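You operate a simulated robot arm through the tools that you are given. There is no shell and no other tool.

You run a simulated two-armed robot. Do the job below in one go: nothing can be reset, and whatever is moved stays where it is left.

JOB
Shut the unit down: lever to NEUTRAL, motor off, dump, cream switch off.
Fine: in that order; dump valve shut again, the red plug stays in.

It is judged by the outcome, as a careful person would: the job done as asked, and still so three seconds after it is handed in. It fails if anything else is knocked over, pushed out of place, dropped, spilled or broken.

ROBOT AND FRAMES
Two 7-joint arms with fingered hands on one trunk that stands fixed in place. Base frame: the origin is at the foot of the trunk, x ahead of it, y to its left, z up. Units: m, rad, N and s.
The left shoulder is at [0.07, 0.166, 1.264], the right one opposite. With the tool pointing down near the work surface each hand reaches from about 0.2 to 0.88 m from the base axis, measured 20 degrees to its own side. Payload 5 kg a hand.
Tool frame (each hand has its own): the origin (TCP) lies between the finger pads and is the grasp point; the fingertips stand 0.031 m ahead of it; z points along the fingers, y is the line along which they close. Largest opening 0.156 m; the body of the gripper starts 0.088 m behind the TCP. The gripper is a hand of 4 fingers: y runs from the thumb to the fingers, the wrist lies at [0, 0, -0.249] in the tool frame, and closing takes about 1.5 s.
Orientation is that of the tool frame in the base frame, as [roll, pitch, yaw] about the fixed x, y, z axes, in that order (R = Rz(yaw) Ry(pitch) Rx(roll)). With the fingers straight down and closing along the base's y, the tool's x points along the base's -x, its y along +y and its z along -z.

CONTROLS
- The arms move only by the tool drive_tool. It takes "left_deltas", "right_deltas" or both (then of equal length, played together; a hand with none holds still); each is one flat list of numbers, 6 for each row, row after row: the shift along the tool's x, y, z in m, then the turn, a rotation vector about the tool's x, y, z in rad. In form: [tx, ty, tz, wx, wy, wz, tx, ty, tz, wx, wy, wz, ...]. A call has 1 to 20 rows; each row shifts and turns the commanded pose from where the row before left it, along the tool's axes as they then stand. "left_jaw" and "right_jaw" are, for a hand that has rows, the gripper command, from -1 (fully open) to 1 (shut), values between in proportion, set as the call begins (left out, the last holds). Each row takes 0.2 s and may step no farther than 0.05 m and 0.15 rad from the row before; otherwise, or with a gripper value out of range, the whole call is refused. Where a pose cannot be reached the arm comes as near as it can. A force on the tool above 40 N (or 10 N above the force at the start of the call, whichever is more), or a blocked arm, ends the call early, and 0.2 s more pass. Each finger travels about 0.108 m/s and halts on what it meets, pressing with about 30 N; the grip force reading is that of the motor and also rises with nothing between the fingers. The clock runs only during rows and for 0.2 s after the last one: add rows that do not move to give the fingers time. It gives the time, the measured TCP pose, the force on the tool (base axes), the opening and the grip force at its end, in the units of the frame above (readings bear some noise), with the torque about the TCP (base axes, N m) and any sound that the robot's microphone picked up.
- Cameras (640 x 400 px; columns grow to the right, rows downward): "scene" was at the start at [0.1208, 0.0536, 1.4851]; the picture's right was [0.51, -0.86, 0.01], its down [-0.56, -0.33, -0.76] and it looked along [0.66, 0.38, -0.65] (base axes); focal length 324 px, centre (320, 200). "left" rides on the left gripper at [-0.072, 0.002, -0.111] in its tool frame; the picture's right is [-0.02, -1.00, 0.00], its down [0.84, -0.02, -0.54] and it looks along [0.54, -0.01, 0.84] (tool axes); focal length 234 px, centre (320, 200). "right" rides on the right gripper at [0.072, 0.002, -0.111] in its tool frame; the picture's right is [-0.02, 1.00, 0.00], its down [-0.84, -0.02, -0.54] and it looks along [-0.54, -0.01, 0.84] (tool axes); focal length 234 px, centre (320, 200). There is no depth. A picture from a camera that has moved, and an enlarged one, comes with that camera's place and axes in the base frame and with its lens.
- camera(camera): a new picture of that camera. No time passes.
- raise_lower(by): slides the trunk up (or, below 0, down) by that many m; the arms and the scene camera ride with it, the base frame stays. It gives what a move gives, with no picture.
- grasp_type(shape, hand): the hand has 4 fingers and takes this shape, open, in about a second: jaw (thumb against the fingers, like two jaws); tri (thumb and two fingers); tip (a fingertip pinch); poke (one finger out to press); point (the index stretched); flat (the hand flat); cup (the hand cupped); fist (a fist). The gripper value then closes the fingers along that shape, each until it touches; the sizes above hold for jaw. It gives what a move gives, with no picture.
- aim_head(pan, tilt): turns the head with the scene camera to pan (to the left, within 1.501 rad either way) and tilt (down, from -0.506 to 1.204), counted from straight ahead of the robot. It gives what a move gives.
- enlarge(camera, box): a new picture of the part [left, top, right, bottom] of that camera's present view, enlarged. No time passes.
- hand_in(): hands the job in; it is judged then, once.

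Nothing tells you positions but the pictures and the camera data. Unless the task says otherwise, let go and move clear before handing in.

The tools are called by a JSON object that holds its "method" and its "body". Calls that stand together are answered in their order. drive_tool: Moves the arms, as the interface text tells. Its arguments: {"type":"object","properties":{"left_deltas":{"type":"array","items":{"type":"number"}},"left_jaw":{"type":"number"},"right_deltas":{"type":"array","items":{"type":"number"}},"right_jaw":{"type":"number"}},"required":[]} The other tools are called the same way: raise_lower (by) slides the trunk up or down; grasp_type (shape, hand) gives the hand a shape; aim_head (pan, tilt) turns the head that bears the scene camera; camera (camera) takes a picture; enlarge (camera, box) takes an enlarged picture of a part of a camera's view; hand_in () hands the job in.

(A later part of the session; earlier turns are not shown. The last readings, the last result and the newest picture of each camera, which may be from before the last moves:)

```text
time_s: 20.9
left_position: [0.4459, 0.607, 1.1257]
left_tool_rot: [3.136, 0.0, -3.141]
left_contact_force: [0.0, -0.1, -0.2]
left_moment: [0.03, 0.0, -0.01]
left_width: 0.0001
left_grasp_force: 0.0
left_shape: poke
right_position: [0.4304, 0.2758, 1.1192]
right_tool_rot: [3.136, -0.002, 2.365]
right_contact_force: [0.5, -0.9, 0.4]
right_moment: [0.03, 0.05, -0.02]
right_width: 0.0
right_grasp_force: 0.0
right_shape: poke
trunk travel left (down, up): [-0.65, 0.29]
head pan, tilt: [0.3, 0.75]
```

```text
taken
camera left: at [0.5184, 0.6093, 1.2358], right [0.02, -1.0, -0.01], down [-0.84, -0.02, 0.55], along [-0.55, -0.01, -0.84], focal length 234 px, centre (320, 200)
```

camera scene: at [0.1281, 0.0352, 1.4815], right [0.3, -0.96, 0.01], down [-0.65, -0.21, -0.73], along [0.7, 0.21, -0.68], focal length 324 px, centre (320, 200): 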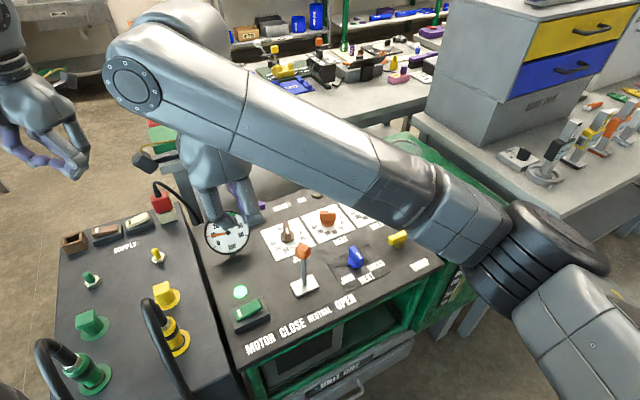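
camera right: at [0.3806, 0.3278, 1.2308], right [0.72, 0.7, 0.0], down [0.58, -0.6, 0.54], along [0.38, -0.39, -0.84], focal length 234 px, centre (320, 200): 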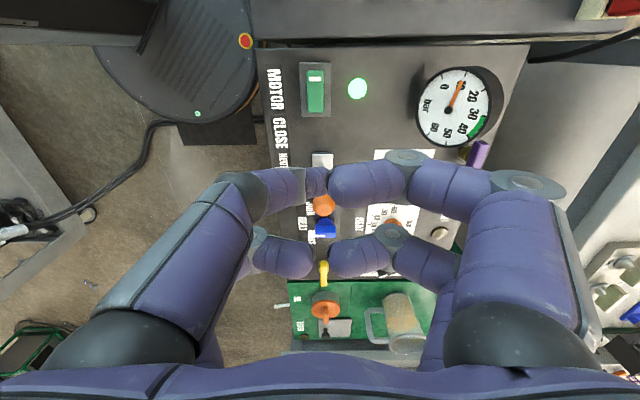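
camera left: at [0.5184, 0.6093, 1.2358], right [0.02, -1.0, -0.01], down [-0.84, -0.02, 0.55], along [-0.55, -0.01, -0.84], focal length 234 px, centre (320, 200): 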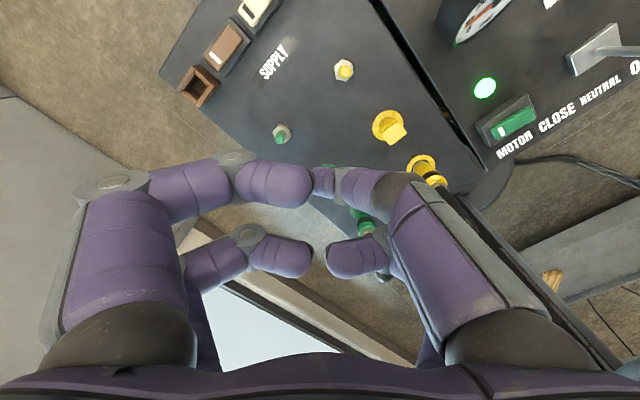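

The rocker lies just in front of the tool axis as planned, with the press point on its right end. Descending part-way, with a small trim towards the operator side.

{"method": "drive_tool", "body": {"right_deltas": [0, -0.005, 0.04, 0, 0, 0, 0, 0, 0.045, 0, 0, 0, 0, 0, 0.045, 0, 0, 0, 0, 0, 0.045, 0, 0, 0, 0, 0, 0, 0, 0, 0]}}

{"method": "camera", "body": {"camera": "right"}}

{"method": "enlarge", "body": {"camera": "scene", "box": [140, 180, 340, 340]}}

{"method": "enlarge", "body": {"camera": "left", "box": [400, 0, 640, 200]}}

```text
time_s: 22.1
left_position: [0.4441, 0.6097, 1.1256]
left_tool_rot: [3.137, 0.0, -3.141]
left_contact_force: [0.6, 0.1, -0.8]
left_moment: [0.06, -0.01, 0.03]
left_width: 0.0002
left_grasp_force: 0.0
left_shape: poke
right_position: [0.4254, 0.2758, 0.9443]
right_tool_rot: [3.136, -0.002, 2.365]
right_contact_force: [0.4, 0.3, -0.5]
right_moment: [-0.03, -0.02, -0.01]
right_width: 0.0002
right_grasp_force: 0.0
right_shape: poke
trunk travel left (down, up): [-0.65, 0.29]
head pan, tilt: [0.3, 0.75]
```

```text
taken
camera right: at [0.3746, 0.3272, 1.0563], right [0.72, 0.7, 0.0], down [0.58, -0.6, 0.54], along [0.38, -0.39, -0.84], focal length 234 px, centre (320, 200)
```

right: 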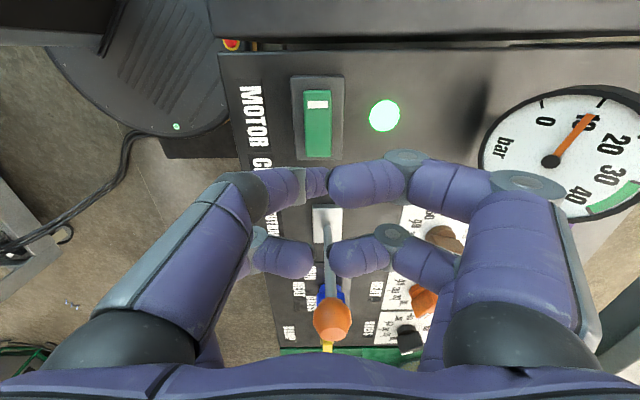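

```text
2.50 times, centred on (240, 260) of scene
camera zoom: at [0.127, 0.0361, 1.4816], right [0.3, -0.96, 0.01], down [-0.65, -0.21, -0.73], along [0.7, 0.21, -0.68], focal length 809 px, centre (520, 50)
```

zoom: 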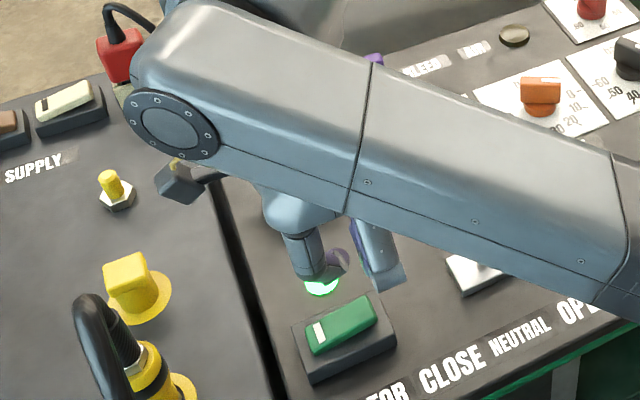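

```text
2.00 times, centred on (520, 100) of left
camera zoom: at [0.5175, 0.6101, 1.2358], right [0.02, -1.0, 0.0], down [-0.84, -0.02, 0.54], along [-0.54, -0.01, -0.84], focal length 468 px, centre (-80, 400)
```

zoom: 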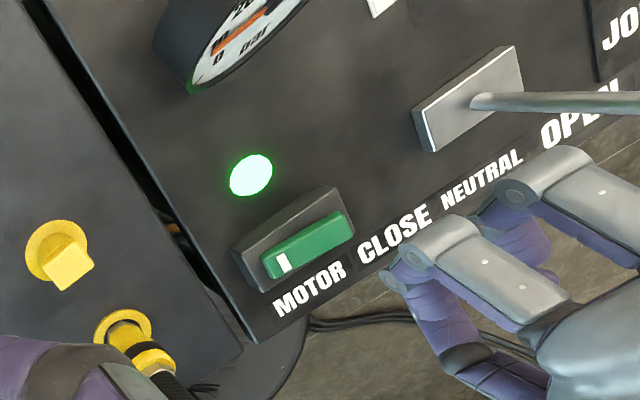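

The left-hand camera gives a good side view of the rocker and lamp. I'll trim the press point to the rocker's right end and come down to about 3 cm above it.

{"method": "drive_tool", "body": {"right_deltas": [-0.008, -0.004, 0.02, 0, 0, 0, 0, 0, 0.02, 0, 0, 0, 0, 0, 0.018, 0, 0, 0, 0, 0, 0, 0, 0, 0]}}

{"method": "camera", "body": {"camera": "right"}}

{"method": "enlarge", "body": {"camera": "left", "box": [440, 0, 640, 160]}}

{"method": "enlarge", "body": {"camera": "scene", "box": [180, 220, 320, 340]}}

```text
time_s: 23.1
left_position: [0.445, 0.6084, 1.1263]
left_tool_rot: [3.136, -0.001, 3.141]
left_contact_force: [-0.9, -0.3, 0.7]
left_moment: [-0.03, -0.02, 0.02]
left_width: 0.0
left_grasp_force: 0.2
left_shape: poke
right_position: [0.4273, 0.2697, 0.8873]
right_tool_rot: [3.137, -0.001, 2.367]
right_contact_force: [0.5, 0.1, 0.3]
right_moment: [0.02, -0.02, 0.03]
right_width: 0.0
right_grasp_force: 0.0
right_shape: poke
trunk travel left (down, up): [-0.65, 0.29]
head pan, tilt: [0.3, 0.75]
```

```text
taken
camera right: at [0.3761, 0.3193, 0.9987], right [0.72, 0.7, 0.0], down [0.58, -0.6, 0.54], along [0.38, -0.39, -0.84], focal length 234 px, centre (320, 200)
```

right: 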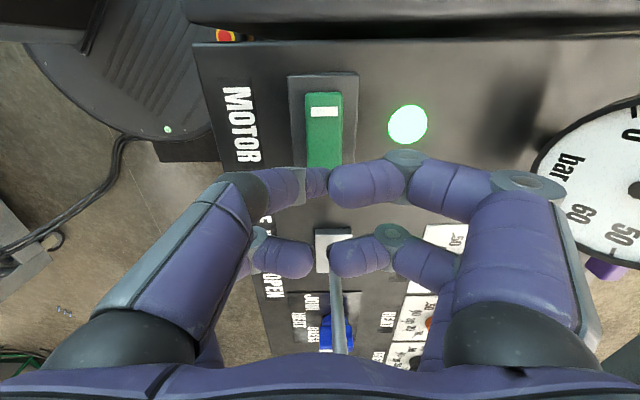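

```text
2.50 times, centred on (540, 80) of left
camera zoom: at [0.5177, 0.61, 1.2358], right [0.02, -1.0, 0.0], down [-0.84, -0.02, 0.54], along [-0.54, -0.01, -0.84], focal length 585 px, centre (-230, 500)
```

zoom: 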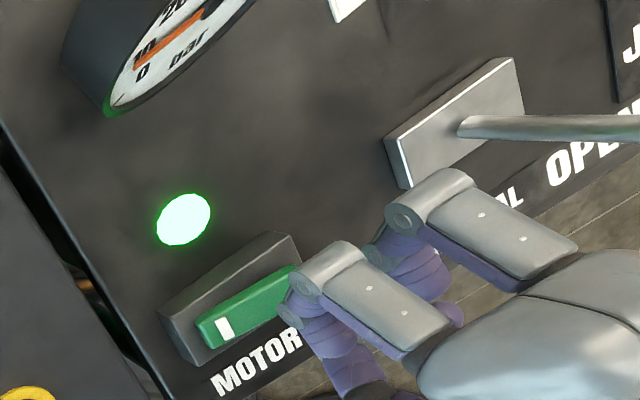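

```text
3.33 times, centred on (250, 280) of scene
camera zoom: at [0.1272, 0.0359, 1.4815], right [0.3, -0.96, 0.01], down [-0.65, -0.21, -0.73], along [0.7, 0.21, -0.68], focal length 1078 px, centre (553, -67)
```

zoom: 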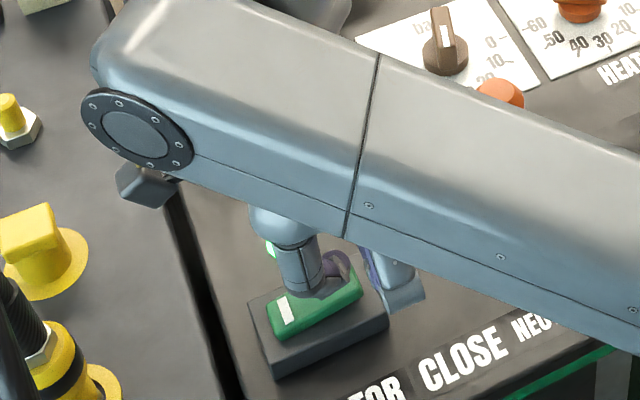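

The finger is above the rocker's right end with clearance to the lever. Lowering slowly in small steps toward contact.

{"method": "drive_tool", "body": {"right_deltas": [0, 0, 0.006, 0, 0, 0, 0, 0, 0.006, 0, 0, 0, 0, 0, 0.006, 0, 0, 0, 0, 0, 0.005, 0, 0, 0, 0, 0, 0, 0, 0, 0]}}

{"method": "enlarge", "body": {"camera": "left", "box": [440, 0, 640, 160]}}

{"method": "enlarge", "body": {"camera": "right", "box": [220, 60, 480, 260]}}

{"method": "enlarge", "body": {"camera": "scene", "box": [180, 220, 320, 340]}}

```text
time_s: 24.3
left_position: [0.4444, 0.6091, 1.1268]
left_tool_rot: [3.137, 0.003, -3.14]
left_contact_force: [0.4, 0.3, -0.1]
left_moment: [0.0, -0.02, 0.01]
left_width: 0.0
left_grasp_force: 0.1
left_shape: poke
right_position: [0.4263, 0.2677, 0.8656]
right_tool_rot: [3.135, -0.002, 2.366]
right_contact_force: [-0.7, -2.5, 19.0]
right_moment: [-0.1, 0.03, 0.01]
right_width: 0.0002
right_grasp_force: 0.2
right_shape: poke
trunk travel left (down, up): [-0.65, 0.29]
head pan, tilt: [0.3, 0.75]
```

```text
2.50 times, centred on (540, 80) of left
camera zoom: at [0.5166, 0.6094, 1.237], right [0.02, -1.0, -0.01], down [-0.84, -0.02, 0.54], along [-0.54, -0.01, -0.84], focal length 585 px, centre (-230, 500)
```

zoom: 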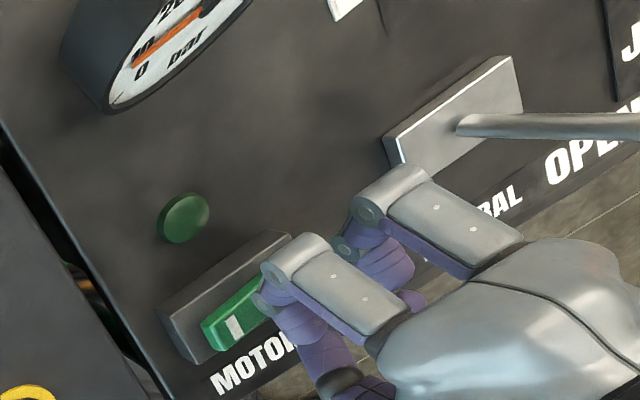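

```text
2.00 times, centred on (350, 160) of right
camera zoom: at [0.3758, 0.3187, 0.9781], right [0.72, 0.7, 0.01], down [0.58, -0.6, 0.54], along [0.38, -0.38, -0.84], focal length 468 px, centre (260, 280)
```

zoom: 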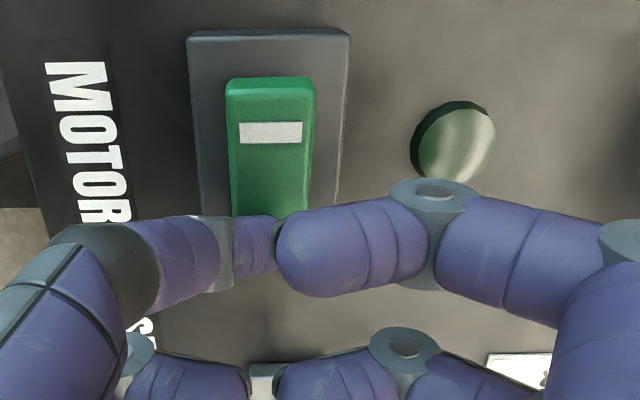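

```text
3.33 times, centred on (250, 280) of scene
camera zoom: at [0.1258, 0.035, 1.482], right [0.3, -0.96, 0.01], down [-0.65, -0.21, -0.73], along [0.7, 0.21, -0.68], focal length 1078 px, centre (553, -67)
```

zoom: 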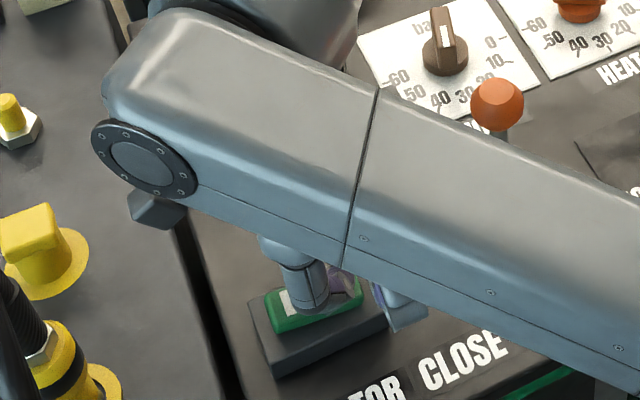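

The motor lamp has gone out with the rocker's mark end now up. I'm backing straight off upward and checking that it stays off.

{"method": "drive_tool", "body": {"right_deltas": [0, 0, -0.02, 0, 0, 0, 0, 0, -0.045, 0, 0, 0, 0, 0, -0.045, 0, 0, 0, 0, 0, -0.045, 0, 0, 0, 0, 0, -0.045, 0, 0, 0, 0, 0, -0.04, 0, 0, 0, 0, 0, 0, 0, 0, 0]}}

{"method": "enlarge", "body": {"camera": "left", "box": [440, 0, 640, 160]}}

{"method": "enlarge", "body": {"camera": "scene", "box": [180, 200, 360, 360]}}

```text
time_s: 25.9
left_position: [0.4448, 0.6096, 1.126]
left_tool_rot: [3.135, 0.0, -3.141]
left_contact_force: [0.4, -1.1, -0.1]
left_moment: [0.01, 0.02, 0.01]
left_width: 0.0
left_grasp_force: 0.0
left_shape: poke
right_position: [0.4272, 0.2669, 1.1045]
right_tool_rot: [3.138, -0.002, 2.365]
right_contact_force: [0.2, 0.4, 0.7]
right_moment: [-0.01, 0.04, 0.01]
right_width: 0.0
right_grasp_force: 0.1
right_shape: poke
trunk travel left (down, up): [-0.65, 0.29]
head pan, tilt: [0.3, 0.75]
```

```text
2.50 times, centred on (540, 80) of left
camera zoom: at [0.5181, 0.6101, 1.2356], right [0.02, -1.0, 0.0], down [-0.84, -0.02, 0.54], along [-0.54, -0.01, -0.84], focal length 585 px, centre (-230, 500)
```

zoom: 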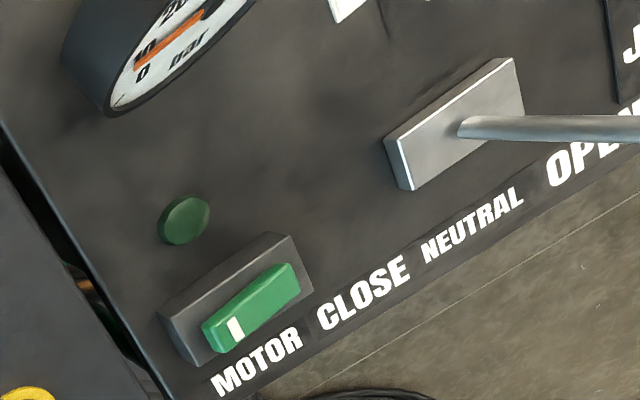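

```text
2.50 times, centred on (270, 280) of scene
camera zoom: at [0.1276, 0.0362, 1.4815], right [0.3, -0.96, 0.01], down [-0.65, -0.21, -0.73], along [0.7, 0.21, -0.68], focal length 809 px, centre (445, 0)
```

zoom: 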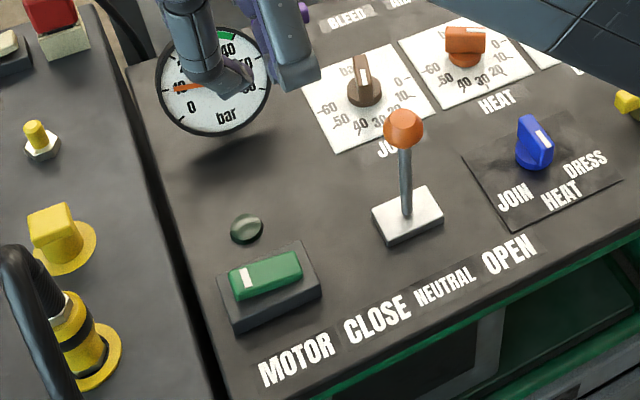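

Motor is off and the lever still at NEUTRAL. Now back to the dump handle with the right hand, and set it to jaw shape.

{"method": "drive_tool", "body": {"right_deltas": [0, 0, -0.02, 0, 0, 0, -0.0445, 0.0085, 0, 0, 0, 0, -0.0445, 0, 0, 0, 0, 0, -0.0445, 0, 0, 0, 0, 0, -0.0445, 0, 0, 0, 0, 0, -0.0445, 0, 0, 0, 0, 0, -0.0445, 0, 0, 0, 0, 0, -0.0445, 0, 0, 0, 0, 0, -0.0445, 0, 0, 0, 0, 0, -0.0445, 0, 0, 0, 0, 0, 0, 0, 0, 0, 0, 0]}}

{"method": "grasp_type", "body": {"hand": "right", "shape": "jaw"}}

{"method": "camera", "body": {"camera": "right"}}

{"method": "camera", "body": {"camera": "scene"}}

```text
time_s: 28.3
left_position: [0.4453, 0.6087, 1.1259]
left_tool_rot: [3.138, 0.001, 3.142]
left_contact_force: [-0.5, 0.5, 0.4]
left_moment: [-0.03, 0.02, 0.02]
left_width: 0.0
left_grasp_force: 0.0
left_shape: poke
right_position: [0.7162, -0.0067, 1.1245]
right_tool_rot: [3.138, -0.002, 2.367]
right_contact_force: [-0.2, -0.1, -0.3]
right_moment: [0.01, -0.04, 0.01]
right_width: 0.0002
right_grasp_force: 0.0
right_shape: poke
trunk travel left (down, up): [-0.65, 0.29]
head pan, tilt: [0.3, 0.75]
```

```text
time_s: 29.2
left_position: [0.445, 0.6093, 1.1261]
left_tool_rot: [3.136, 0.001, -3.141]
left_contact_force: [-1.1, -0.6, -0.6]
left_moment: [-0.02, 0.02, -0.01]
left_width: 0.0002
left_grasp_force: 0.2
left_shape: poke
right_position: [0.7167, -0.0066, 1.1246]
right_tool_rot: [3.138, -0.001, 2.364]
right_contact_force: [-0.5, 0.3, 0.0]
right_moment: [0.0, 0.0, 0.0]
right_width: 0.1561
right_grasp_force: 0.1
right_shape: jaw
trunk travel left (down, up): [-0.65, 0.29]
head pan, tilt: [0.3, 0.75]
```

```text
taken
camera right: at [0.6663, 0.0438, 1.236], right [0.72, 0.7, 0.0], down [0.58, -0.6, 0.54], along [0.38, -0.39, -0.84], focal length 234 px, centre (320, 200)
```

right: 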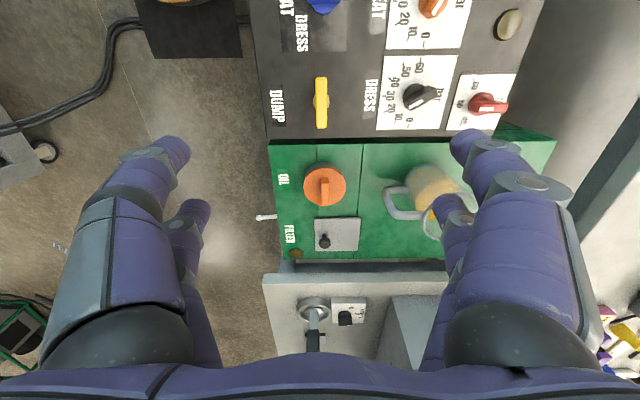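

```text
taken
camera scene: at [0.1274, 0.0361, 1.4815], right [0.3, -0.96, 0.01], down [-0.65, -0.21, -0.73], along [0.7, 0.21, -0.68], focal length 324 px, centre (320, 200)
```

scene: 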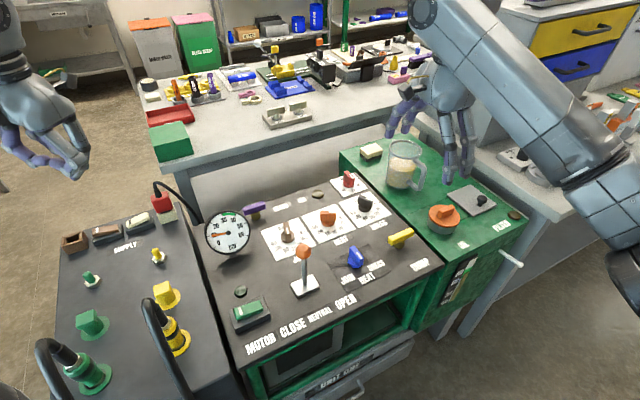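

The right hand is again over the dump handle with open jaws. I'm zooming on the handle to fix its height, axis and clearances before going down.

{"method": "enlarge", "body": {"camera": "right", "box": [240, 40, 440, 165]}}

{"method": "enlarge", "body": {"camera": "scene", "box": [320, 200, 480, 300]}}

{"method": "enlarge", "body": {"camera": "scene", "box": [190, 195, 270, 265]}}

```text
3.20 times, centred on (340, 102) of right
camera zoom: at [0.6663, 0.0438, 1.236], right [0.72, 0.7, 0.0], down [0.58, -0.6, 0.54], along [0.38, -0.39, -0.84], focal length 749 px, centre (256, 512)
```

zoom: 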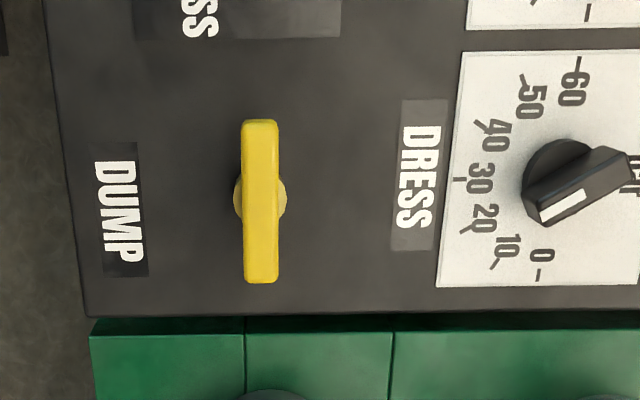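

```text
4.00 times, centred on (400, 250) of scene
camera zoom: at [0.1274, 0.0361, 1.4815], right [0.3, -0.96, 0.01], down [-0.65, -0.21, -0.73], along [0.7, 0.21, -0.68], focal length 1294 px, centre (0, 0)
```

zoom: 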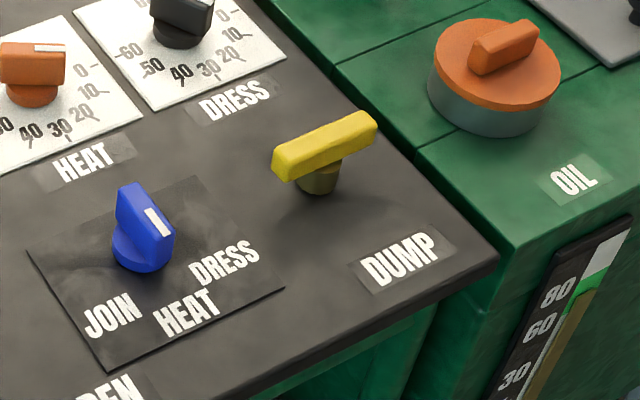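

```text
5.71 times, centred on (230, 230) of scene
camera zoom: at [0.1274, 0.0361, 1.4815], right [0.3, -0.96, 0.01], down [-0.65, -0.21, -0.73], along [0.7, 0.21, -0.68], focal length 1849 px, centre (834, 29)
```

zoom: 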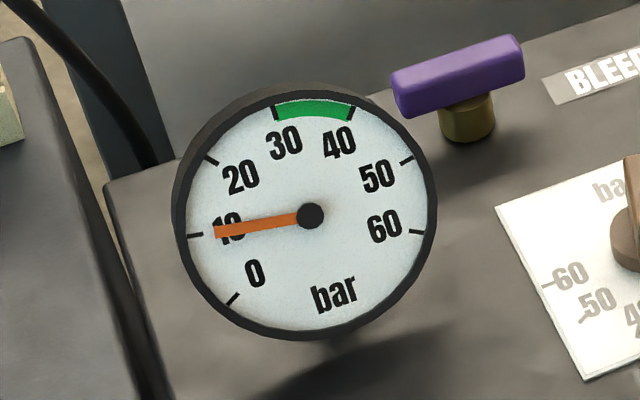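

The handle bar is about 7.7 cm long and 2 cm thick, lies along the console's left-right direction, and is centred near [0.7195, -0.007, 0.838]. I'll half-close the jaws and come down above it.

{"method": "drive_tool", "body": {"right_deltas": [-0.0027, 0.0014, 0.039, 0, 0, 0, 0, 0, 0.039, 0, 0, 0, 0, 0, 0.039, 0, 0, 0, 0, 0, 0.039, 0, 0, 0, 0, 0, 0.039, 0, 0, 0, 0, 0, 0, 0, 0, 0], "right_jaw": -0.1}}

{"method": "camera", "body": {"camera": "right"}}

{"method": "enlarge", "body": {"camera": "scene", "box": [320, 120, 520, 300]}}

```text
time_s: 30.6
left_position: [0.4441, 0.6078, 1.1258]
left_tool_rot: [3.137, -0.001, -3.141]
left_contact_force: [-0.5, 0.8, 0.3]
left_moment: [0.0, -0.02, -0.01]
left_width: 0.0
left_grasp_force: 0.1
left_shape: poke
right_position: [0.7217, -0.0077, 0.93]
right_tool_rot: [3.136, -0.003, 2.367]
right_contact_force: [-1.3, -0.3, -0.3]
right_moment: [0.01, -0.01, -0.01]
right_width: 0.0865
right_grasp_force: 0.0
right_shape: jaw
trunk travel left (down, up): [-0.65, 0.29]
head pan, tilt: [0.3, 0.75]
```

```text
taken
camera right: at [0.6718, 0.0435, 1.0413], right [0.72, 0.7, 0.0], down [0.58, -0.6, 0.54], along [0.38, -0.39, -0.84], focal length 234 px, centre (320, 200)
```

right: 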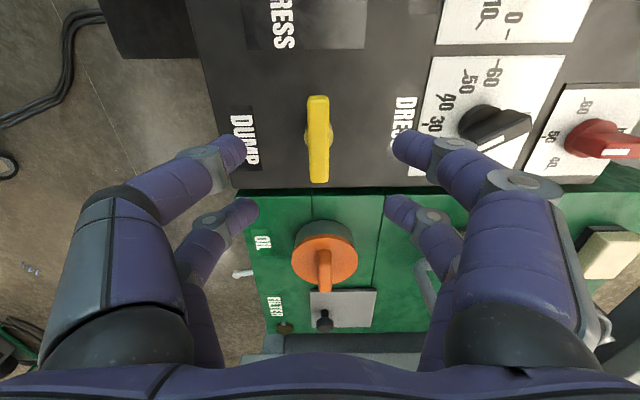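

```text
2.22 times, centred on (420, 210) of scene
camera zoom: at [0.1268, 0.0362, 1.4816], right [0.3, -0.96, 0.01], down [-0.65, -0.21, -0.73], along [0.7, 0.21, -0.68], focal length 719 px, centre (98, 178)
```

zoom: 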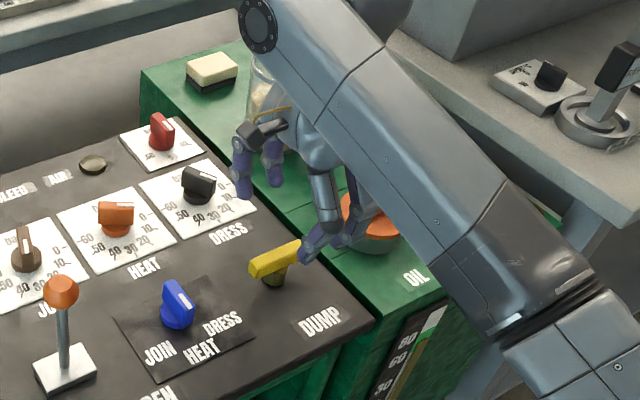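

The hand is centred on the handle. Descending the last 9 cm so the fingers straddle the bar.

{"method": "drive_tool", "body": {"right_deltas": [0, -0.001, 0.03, 0, 0, 0, 0, 0, 0.03, 0, 0, 0, 0, 0, 0.029, 0, 0, 0, 0, 0, 0, 0, 0, 0]}}

{"method": "camera", "body": {"camera": "right"}}

{"method": "enlarge", "body": {"camera": "scene", "box": [320, 120, 520, 300]}}

```text
time_s: 31.6
left_position: [0.4442, 0.6099, 1.1244]
left_tool_rot: [3.138, -0.001, 3.141]
left_contact_force: [-0.2, -0.1, -1.1]
left_moment: [0.02, -0.01, -0.01]
left_width: 0.0
left_grasp_force: 0.2
left_shape: poke
right_position: [0.7221, -0.0071, 0.8391]
right_tool_rot: [3.138, -0.002, 2.368]
right_contact_force: [-0.3, -0.3, 0.5]
right_moment: [0.0, -0.01, -0.04]
right_width: 0.0862
right_grasp_force: 0.0
right_shape: jaw
trunk travel left (down, up): [-0.65, 0.29]
head pan, tilt: [0.3, 0.75]
```

```text
taken
camera right: at [0.671, 0.044, 0.9509], right [0.72, 0.7, 0.0], down [0.58, -0.6, 0.54], along [0.38, -0.39, -0.84], focal length 234 px, centre (320, 200)
```

right: 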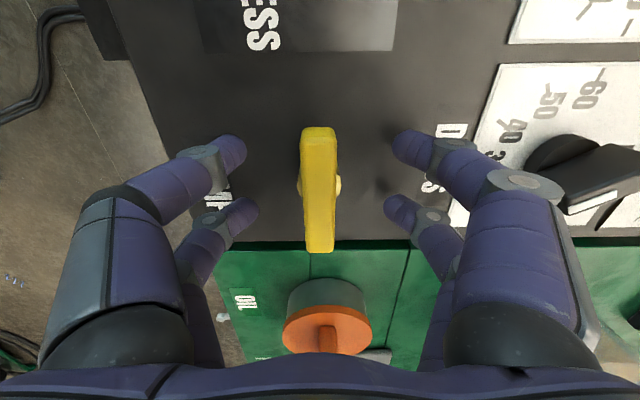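

```text
2.22 times, centred on (420, 210) of scene
camera zoom: at [0.127, 0.0364, 1.4815], right [0.3, -0.96, 0.01], down [-0.65, -0.21, -0.73], along [0.7, 0.21, -0.68], focal length 719 px, centre (98, 178)
```

zoom: 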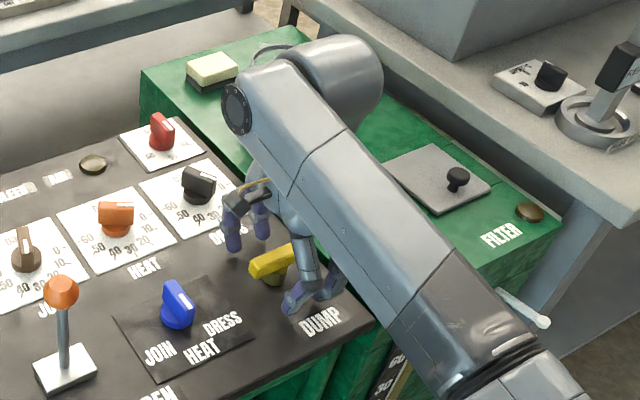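

The bar is centred within millimetres between the fingers. A 4 mm trim, then I close on it.

{"method": "drive_tool", "body": {"right_deltas": [0.004, 0, 0, 0, 0, 0, 0, 0, 0, 0, 0, 0]}}

{"method": "drive_tool", "body": {"right_deltas": [0, 0, 0, 0, 0, 0, 0, 0, 0, 0, 0, 0, 0, 0, 0, 0, 0, 0, 0, 0, 0, 0, 0, 0, 0, 0, 0, 0, 0, 0], "right_jaw": 1}}

{"method": "camera", "body": {"camera": "right"}}

{"method": "enlarge", "body": {"camera": "scene", "box": [190, 195, 270, 265]}}

```text
time_s: 32.2
left_position: [0.4449, 0.6087, 1.1249]
left_tool_rot: [3.137, -0.001, 3.141]
left_contact_force: [0.3, 0.4, -0.4]
left_moment: [0.03, -0.03, -0.02]
left_width: 0.0001
left_grasp_force: 0.0
left_shape: poke
right_position: [0.719, -0.0047, 0.839]
right_tool_rot: [3.137, 0.0, 2.367]
right_contact_force: [-0.2, -0.1, -0.4]
right_moment: [0.0, 0.01, -0.02]
right_width: 0.0863
right_grasp_force: 0.1
right_shape: jaw
trunk travel left (down, up): [-0.65, 0.29]
head pan, tilt: [0.3, 0.75]
```

```text
time_s: 33.4
left_position: [0.4459, 0.6092, 1.1235]
left_tool_rot: [3.136, -0.002, 3.141]
left_contact_force: [-0.3, 0.2, 0.5]
left_moment: [0.0, 0.0, 0.05]
left_width: 0.0
left_grasp_force: 0.1
left_shape: poke
right_position: [0.7195, -0.0047, 0.8354]
right_tool_rot: [-3.141, -0.005, 2.367]
right_contact_force: [-4.9, -1.6, -21.8]
right_moment: [-0.1, 0.04, -0.02]
right_width: 0.0038
right_grasp_force: 30.2
right_shape: jaw
trunk travel left (down, up): [-0.65, 0.29]
head pan, tilt: [0.3, 0.75]
```

```text
taken
camera right: at [0.6689, 0.046, 0.9478], right [0.72, 0.7, 0.0], down [0.59, -0.6, 0.54], along [0.38, -0.39, -0.84], focal length 234 px, centre (320, 200)
```

right: 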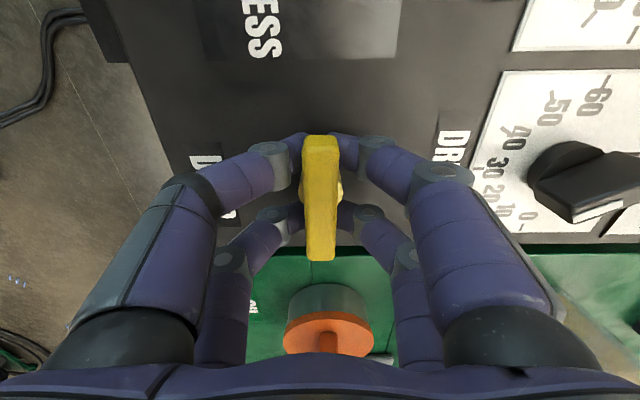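

```text
5.71 times, centred on (230, 230) of scene
camera zoom: at [0.1294, 0.0361, 1.4811], right [0.3, -0.96, 0.01], down [-0.65, -0.21, -0.73], along [0.7, 0.21, -0.68], focal length 1849 px, centre (834, 29)
```

zoom: 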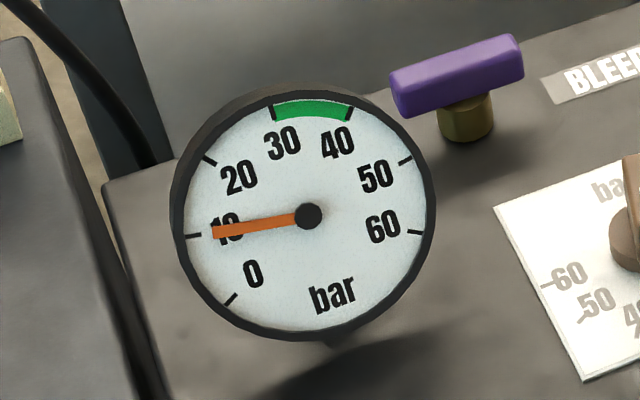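

The fingertips closed under the bar and pull up on it a little (22 N). I'll ease the jaws to just straddle the bar so that I turn it without squeezing or lifting.

{"method": "drive_tool", "body": {"right_deltas": [0, 0, 0, 0, 0, 0, 0, 0, 0, 0, 0, 0, 0, 0, 0, 0, 0, 0], "right_jaw": 0.78}}

{"method": "camera", "body": {"camera": "right"}}

```text
time_s: 34.2
left_position: [0.4441, 0.6089, 1.1253]
left_tool_rot: [3.135, 0.0, 3.141]
left_contact_force: [0.6, 0.3, -1.2]
left_moment: [-0.01, -0.01, 0.0]
left_width: 0.0001
left_grasp_force: 0.0
left_shape: poke
right_position: [0.7213, -0.0038, 0.8411]
right_tool_rot: [3.135, -0.001, 2.367]
right_contact_force: [0.3, -0.4, -0.3]
right_moment: [-0.02, 0.0, -0.02]
right_width: 0.0169
right_grasp_force: 0.2
right_shape: jaw
trunk travel left (down, up): [-0.65, 0.29]
head pan, tilt: [0.3, 0.75]
```

```text
taken
camera right: at [0.6691, 0.0469, 0.9523], right [0.72, 0.7, 0.01], down [0.58, -0.6, 0.54], along [0.38, -0.39, -0.84], focal length 234 px, centre (320, 200)
```

right: 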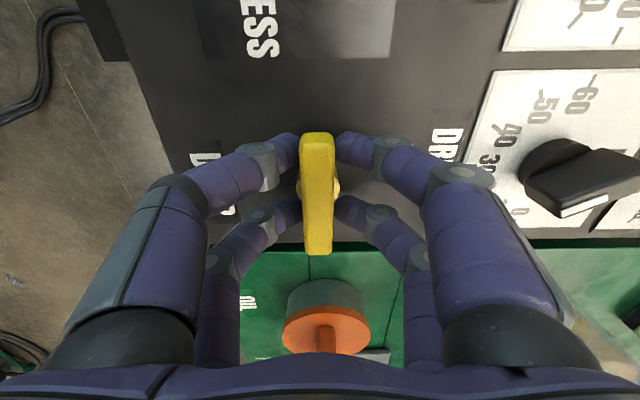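

The force is gone and the bar is snugly straddled. Turning counter-clockwise a little and watching torque and gauge.

{"method": "drive_tool", "body": {"right_deltas": [0, 0, 0, 0, 0, -0.1, 0, 0, 0, 0, 0, -0.1, 0, 0, 0, 0, 0, -0.1, 0, 0, 0, 0, 0, 0]}}

{"method": "camera", "body": {"camera": "right"}}

{"method": "enlarge", "body": {"camera": "scene", "box": [190, 195, 270, 265]}}

```text
time_s: 35.2
left_position: [0.4439, 0.6096, 1.1255]
left_tool_rot: [3.135, 0.001, 3.141]
left_contact_force: [-0.1, 0.4, 0.0]
left_moment: [-0.03, 0.0, 0.02]
left_width: 0.0002
left_grasp_force: 0.0
left_shape: poke
right_position: [0.7181, -0.0057, 0.8396]
right_tool_rot: [3.138, 0.0, 2.666]
right_contact_force: [-0.4, -1.2, -1.1]
right_moment: [0.02, 0.03, -0.15]
right_width: 0.0175
right_grasp_force: 0.1
right_shape: jaw
trunk travel left (down, up): [-0.65, 0.29]
head pan, tilt: [0.3, 0.75]
```

```text
taken
camera right: at [0.6553, 0.0288, 0.9508], right [0.48, 0.88, 0.0], down [0.74, -0.4, 0.54], along [0.48, -0.26, -0.84], focal length 234 px, centre (320, 200)
```

right: 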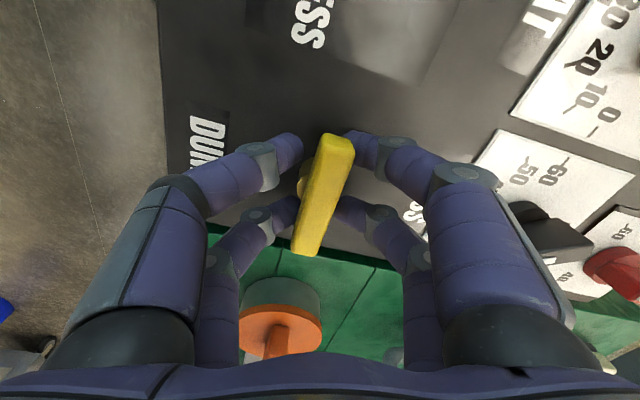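

```text
5.71 times, centred on (230, 230) of scene
camera zoom: at [0.1274, 0.0363, 1.4815], right [0.3, -0.96, 0.01], down [-0.65, -0.21, -0.73], along [0.7, 0.21, -0.68], focal length 1849 px, centre (834, 29)
```

zoom: 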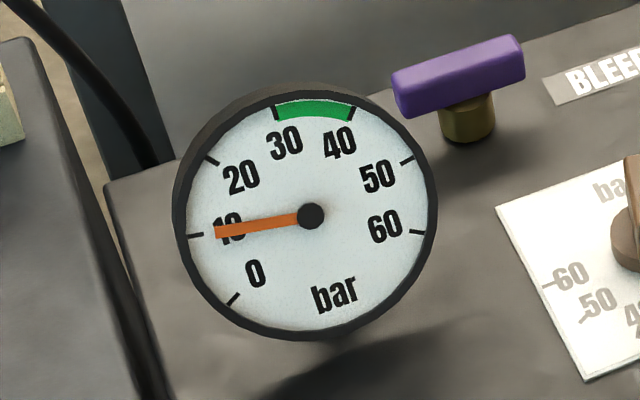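

Mostly slack was taken up so far (torque just starting). Continuing to turn counter-clockwise.

{"method": "drive_tool", "body": {"right_deltas": [0, 0, 0, 0, 0, -0.1, 0, 0, 0, 0, 0, -0.1, 0, 0, 0, 0, 0, -0.1, 0, 0, 0, 0, 0, 0]}}

{"method": "camera", "body": {"camera": "right"}}

{"method": "enlarge", "body": {"camera": "scene", "box": [190, 195, 270, 265]}}

{"method": "enlarge", "body": {"camera": "scene", "box": [320, 120, 520, 300]}}

```text
time_s: 36.2
left_position: [0.4441, 0.6099, 1.1255]
left_tool_rot: [3.137, 0.0, -3.141]
left_contact_force: [0.8, 0.8, 0.1]
left_moment: [0.04, -0.02, 0.01]
left_width: 0.0
left_grasp_force: 0.1
left_shape: poke
right_position: [0.7182, -0.0054, 0.8375]
right_tool_rot: [3.138, 0.0, 2.967]
right_contact_force: [-4.1, 0.8, -5.8]
right_moment: [-0.01, 0.02, -0.78]
right_width: 0.019
right_grasp_force: 0.1
right_shape: jaw
trunk travel left (down, up): [-0.65, 0.29]
head pan, tilt: [0.3, 0.75]
```

```text
taken
camera right: at [0.6481, 0.0084, 0.9499], right [0.2, 0.98, 0.0], down [0.82, -0.17, 0.54], along [0.53, -0.1, -0.84], focal length 234 px, centre (320, 200)
```

right: 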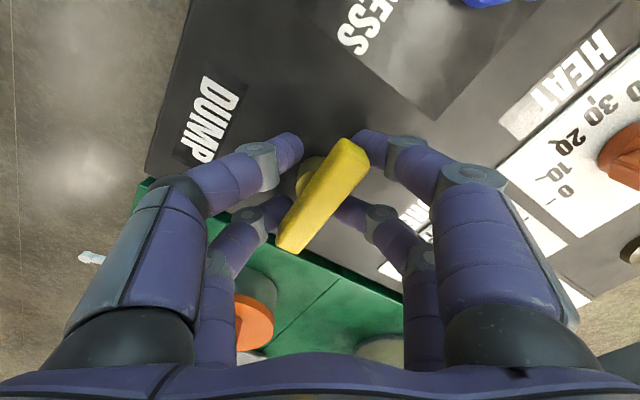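

```text
5.71 times, centred on (230, 230) of scene
camera zoom: at [0.1275, 0.0365, 1.4814], right [0.3, -0.96, 0.01], down [-0.65, -0.21, -0.73], along [0.7, 0.21, -0.68], focal length 1849 px, centre (834, 29)
```

zoom: 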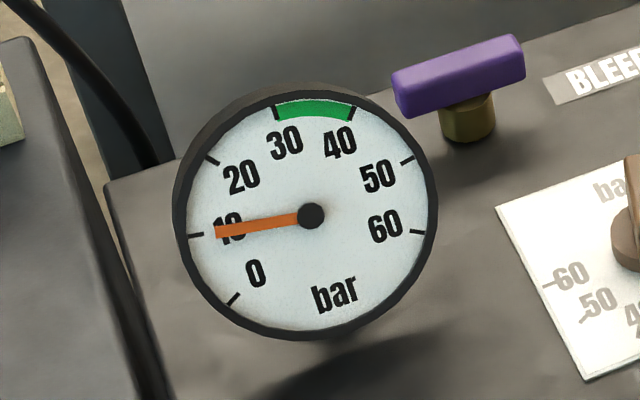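

```text
2.22 times, centred on (420, 210) of scene
camera zoom: at [0.1275, 0.0365, 1.4814], right [0.3, -0.96, 0.01], down [-0.65, -0.21, -0.73], along [0.7, 0.21, -0.68], focal length 719 px, centre (98, 178)
```

zoom: 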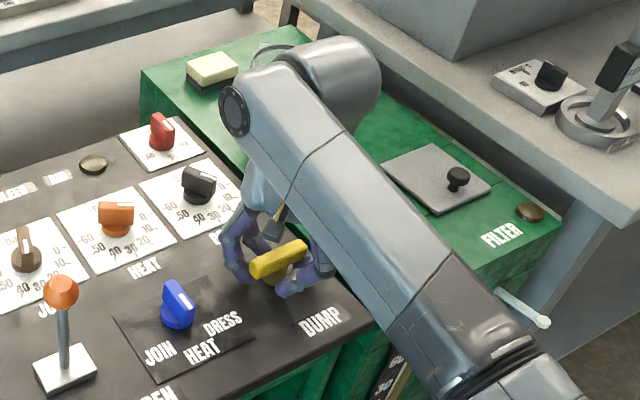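

The handle hasn't turned: the hand slipped about 34° around it with a loose hold and 0.8 N·m resistance. I'll turn back to alignment, open, raise about 1.4 cm so the pads meet the bar's sides, and grip properly.

{"method": "drive_tool", "body": {"right_deltas": [0, 0, 0, 0, 0, 0.12, 0, 0, 0, 0, 0, 0.12, 0, 0, 0, 0, 0, 0.12, 0, 0, 0, 0, 0, 0.12, 0, 0, 0, 0, 0, 0.12, 0, 0, 0, 0, 0, 0]}}

{"method": "drive_tool", "body": {"right_deltas": [0, 0, 0, 0, 0, 0, 0, 0, 0, 0, 0, 0, 0, 0, -0.014, 0, 0, 0, 0, 0, 0, 0, 0, 0], "right_jaw": 0.3}}

{"method": "camera", "body": {"camera": "right"}}

```text
time_s: 37.6
left_position: [0.4454, 0.6097, 1.1244]
left_tool_rot: [3.137, 0.0, -3.141]
left_contact_force: [0.2, 0.3, -0.7]
left_moment: [0.04, 0.01, -0.02]
left_width: 0.0003
left_grasp_force: 0.0
left_shape: poke
right_position: [0.7196, -0.0056, 0.8392]
right_tool_rot: [3.139, -0.002, 2.365]
right_contact_force: [-0.5, 0.1, 0.1]
right_moment: [-0.01, 0.0, 0.01]
right_width: 0.0171
right_grasp_force: 0.0
right_shape: jaw
trunk travel left (down, up): [-0.65, 0.29]
head pan, tilt: [0.3, 0.75]
```

```text
time_s: 38.6
left_position: [0.4448, 0.609, 1.1255]
left_tool_rot: [3.135, 0.0, -3.141]
left_contact_force: [0.0, -1.0, -0.5]
left_moment: [0.01, -0.02, 0.03]
left_width: 0.0
left_grasp_force: 0.1
left_shape: poke
right_position: [0.7205, -0.0057, 0.8536]
right_tool_rot: [3.138, -0.001, 2.368]
right_contact_force: [0.1, -0.8, -0.6]
right_moment: [-0.03, -0.03, 0.0]
right_width: 0.0541
right_grasp_force: 0.0
right_shape: jaw
trunk travel left (down, up): [-0.65, 0.29]
head pan, tilt: [0.3, 0.75]
```

```text
taken
camera right: at [0.669, 0.0454, 0.9652], right [0.72, 0.7, 0.0], down [0.58, -0.6, 0.54], along [0.38, -0.39, -0.84], focal length 234 px, centre (320, 200)
```

right: 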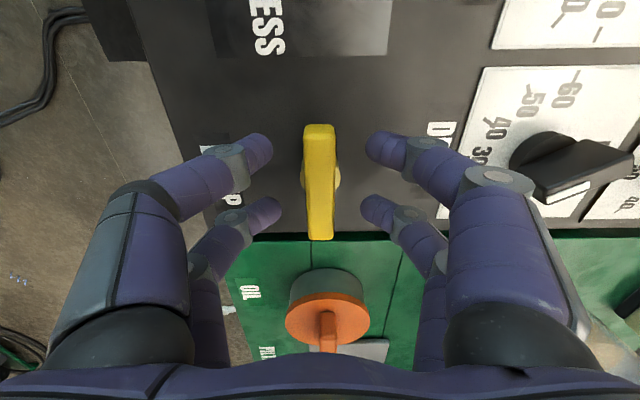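

The handle is unmoved and the fingers are open around it at the higher grip height. Closing again.

{"method": "drive_tool", "body": {"right_deltas": [0, 0, 0, 0, 0, 0, 0, 0, 0, 0, 0, 0, 0, 0, 0, 0, 0, 0, 0, 0, 0, 0, 0, 0], "right_jaw": 1}}

{"method": "camera", "body": {"camera": "right"}}

```text
time_s: 39.6
left_position: [0.4451, 0.6085, 1.1253]
left_tool_rot: [3.137, -0.001, -3.14]
left_contact_force: [0.8, 0.1, 0.2]
left_moment: [0.0, 0.01, -0.01]
left_width: 0.0001
left_grasp_force: 0.1
left_shape: poke
right_position: [0.7197, -0.0058, 0.8536]
right_tool_rot: [3.138, -0.001, 2.366]
right_contact_force: [-0.2, -0.9, -2.1]
right_moment: [-0.02, 0.06, 0.0]
right_width: 0.0121
right_grasp_force: 30.0
right_shape: jaw
trunk travel left (down, up): [-0.65, 0.29]
head pan, tilt: [0.3, 0.75]
```

```text
taken
camera right: at [0.6689, 0.0455, 0.9647], right [0.72, 0.7, 0.0], down [0.58, -0.6, 0.54], along [0.38, -0.39, -0.84], focal length 234 px, centre (320, 200)
```

right: 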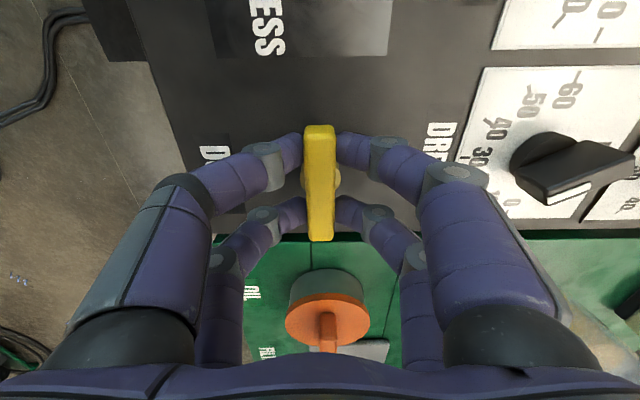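

A proper side grip now: 30 N on the bar with almost no outside load. Turning counter-clockwise gently again.

{"method": "drive_tool", "body": {"right_deltas": [0, 0, 0, 0, 0, -0.08, 0, 0, 0, 0, 0, -0.08, 0, 0, 0, 0, 0, 0]}}

{"method": "camera", "body": {"camera": "right"}}

{"method": "enlarge", "body": {"camera": "scene", "box": [190, 195, 270, 265]}}

```text
time_s: 40.4
left_position: [0.4461, 0.6091, 1.1254]
left_tool_rot: [3.138, 0.0, 3.141]
left_contact_force: [-0.6, 1.5, 0.7]
left_moment: [-0.04, -0.01, 0.0]
left_width: 0.0
left_grasp_force: 0.0
left_shape: poke
right_position: [0.7194, -0.0056, 0.8534]
right_tool_rot: [3.138, -0.001, 2.526]
right_contact_force: [0.4, 0.6, -4.4]
right_moment: [-0.02, 0.03, -1.48]
right_width: 0.0112
right_grasp_force: 29.6
right_shape: jaw
trunk travel left (down, up): [-0.65, 0.29]
head pan, tilt: [0.3, 0.75]
```

```text
taken
camera right: at [0.6615, 0.0368, 0.9647], right [0.6, 0.8, 0.0], down [0.67, -0.5, 0.54], along [0.44, -0.32, -0.84], focal length 234 px, centre (320, 200)
```

right: 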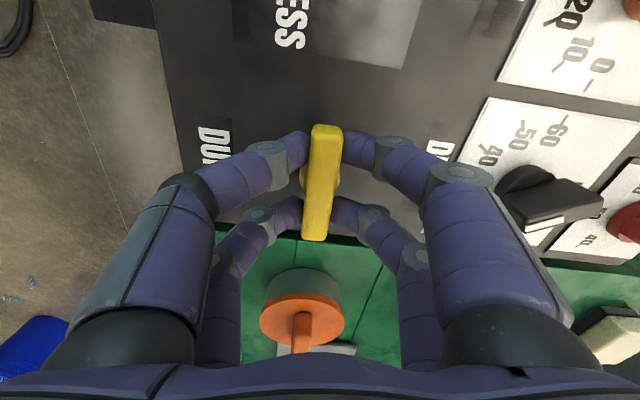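

```text
5.71 times, centred on (230, 230) of scene
camera zoom: at [0.1279, 0.0368, 1.4814], right [0.3, -0.96, 0.01], down [-0.65, -0.21, -0.73], along [0.7, 0.21, -0.68], focal length 1849 px, centre (834, 29)
```

zoom: 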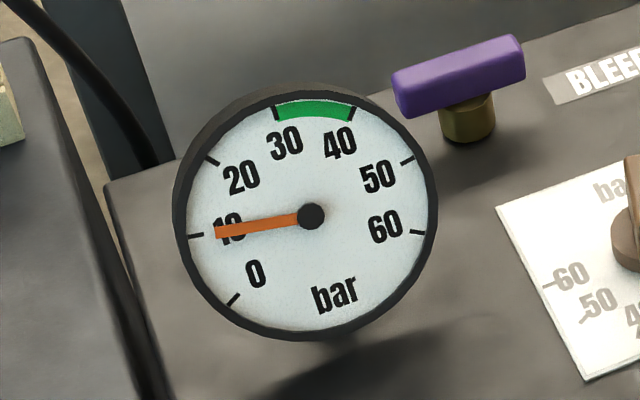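

The handle resists counter-clockwise with 1.5 N·m and barely moves, which looks like a stop. I'll go back and try the same small turn clockwise.

{"method": "drive_tool", "body": {"right_deltas": [0, 0, 0, 0, 0, 0.08, 0, 0, 0, 0, 0, 0.08, 0, 0, 0, 0, 0, 0]}}

{"method": "drive_tool", "body": {"right_deltas": [0, 0, 0, 0, 0, 0.08, 0, 0, 0, 0, 0, 0.08, 0, 0, 0, 0, 0, 0]}}

{"method": "camera", "body": {"camera": "right"}}

{"method": "enlarge", "body": {"camera": "scene", "box": [190, 195, 270, 265]}}

```text
time_s: 41.2
left_position: [0.4454, 0.6089, 1.1259]
left_tool_rot: [3.136, 0.001, 3.142]
left_contact_force: [0.2, 0.6, 0.6]
left_moment: [0.01, -0.01, -0.01]
left_width: 0.0001
left_grasp_force: 0.1
left_shape: poke
right_position: [0.7195, -0.0058, 0.8531]
right_tool_rot: [3.138, -0.002, 2.365]
right_contact_force: [-0.7, -0.5, -4.2]
right_moment: [-0.03, 0.07, 0.08]
right_width: 0.0113
right_grasp_force: 30.2
right_shape: jaw
trunk travel left (down, up): [-0.65, 0.29]
head pan, tilt: [0.3, 0.75]
```

```text
time_s: 42.0
left_position: [0.4462, 0.6092, 1.1241]
left_tool_rot: [3.138, 0.0, 3.141]
left_contact_force: [-0.1, 0.3, 0.1]
left_moment: [0.01, 0.02, 0.03]
left_width: 0.0
left_grasp_force: 0.1
left_shape: poke
right_position: [0.7198, -0.0064, 0.8526]
right_tool_rot: [3.139, -0.002, 2.205]
right_contact_force: [1.4, 1.1, -4.3]
right_moment: [0.08, -0.02, 0.01]
right_width: 0.0115
right_grasp_force: 30.2
right_shape: jaw
trunk travel left (down, up): [-0.65, 0.29]
head pan, tilt: [0.3, 0.75]
```

```text
taken
camera right: at [0.6781, 0.0531, 0.9648], right [0.82, 0.57, 0.0], down [0.48, -0.69, 0.54], along [0.31, -0.44, -0.84], focal length 234 px, centre (320, 200)
```

right: 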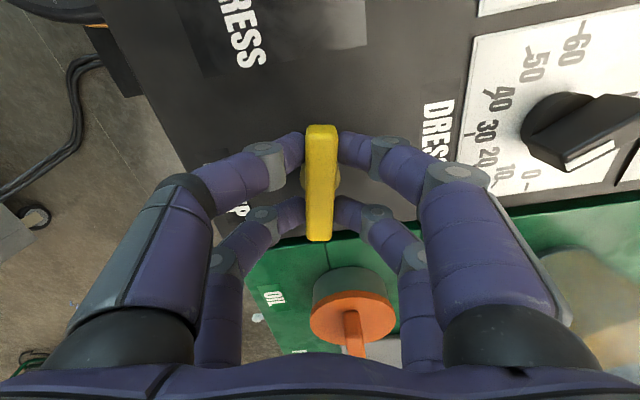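

```text
5.71 times, centred on (230, 230) of scene
camera zoom: at [0.128, 0.0369, 1.4814], right [0.3, -0.96, 0.01], down [-0.65, -0.21, -0.73], along [0.7, 0.21, -0.68], focal length 1849 px, centre (834, 29)
```

zoom: 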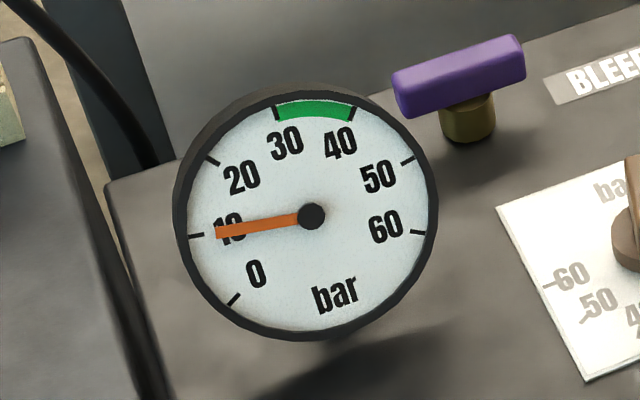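

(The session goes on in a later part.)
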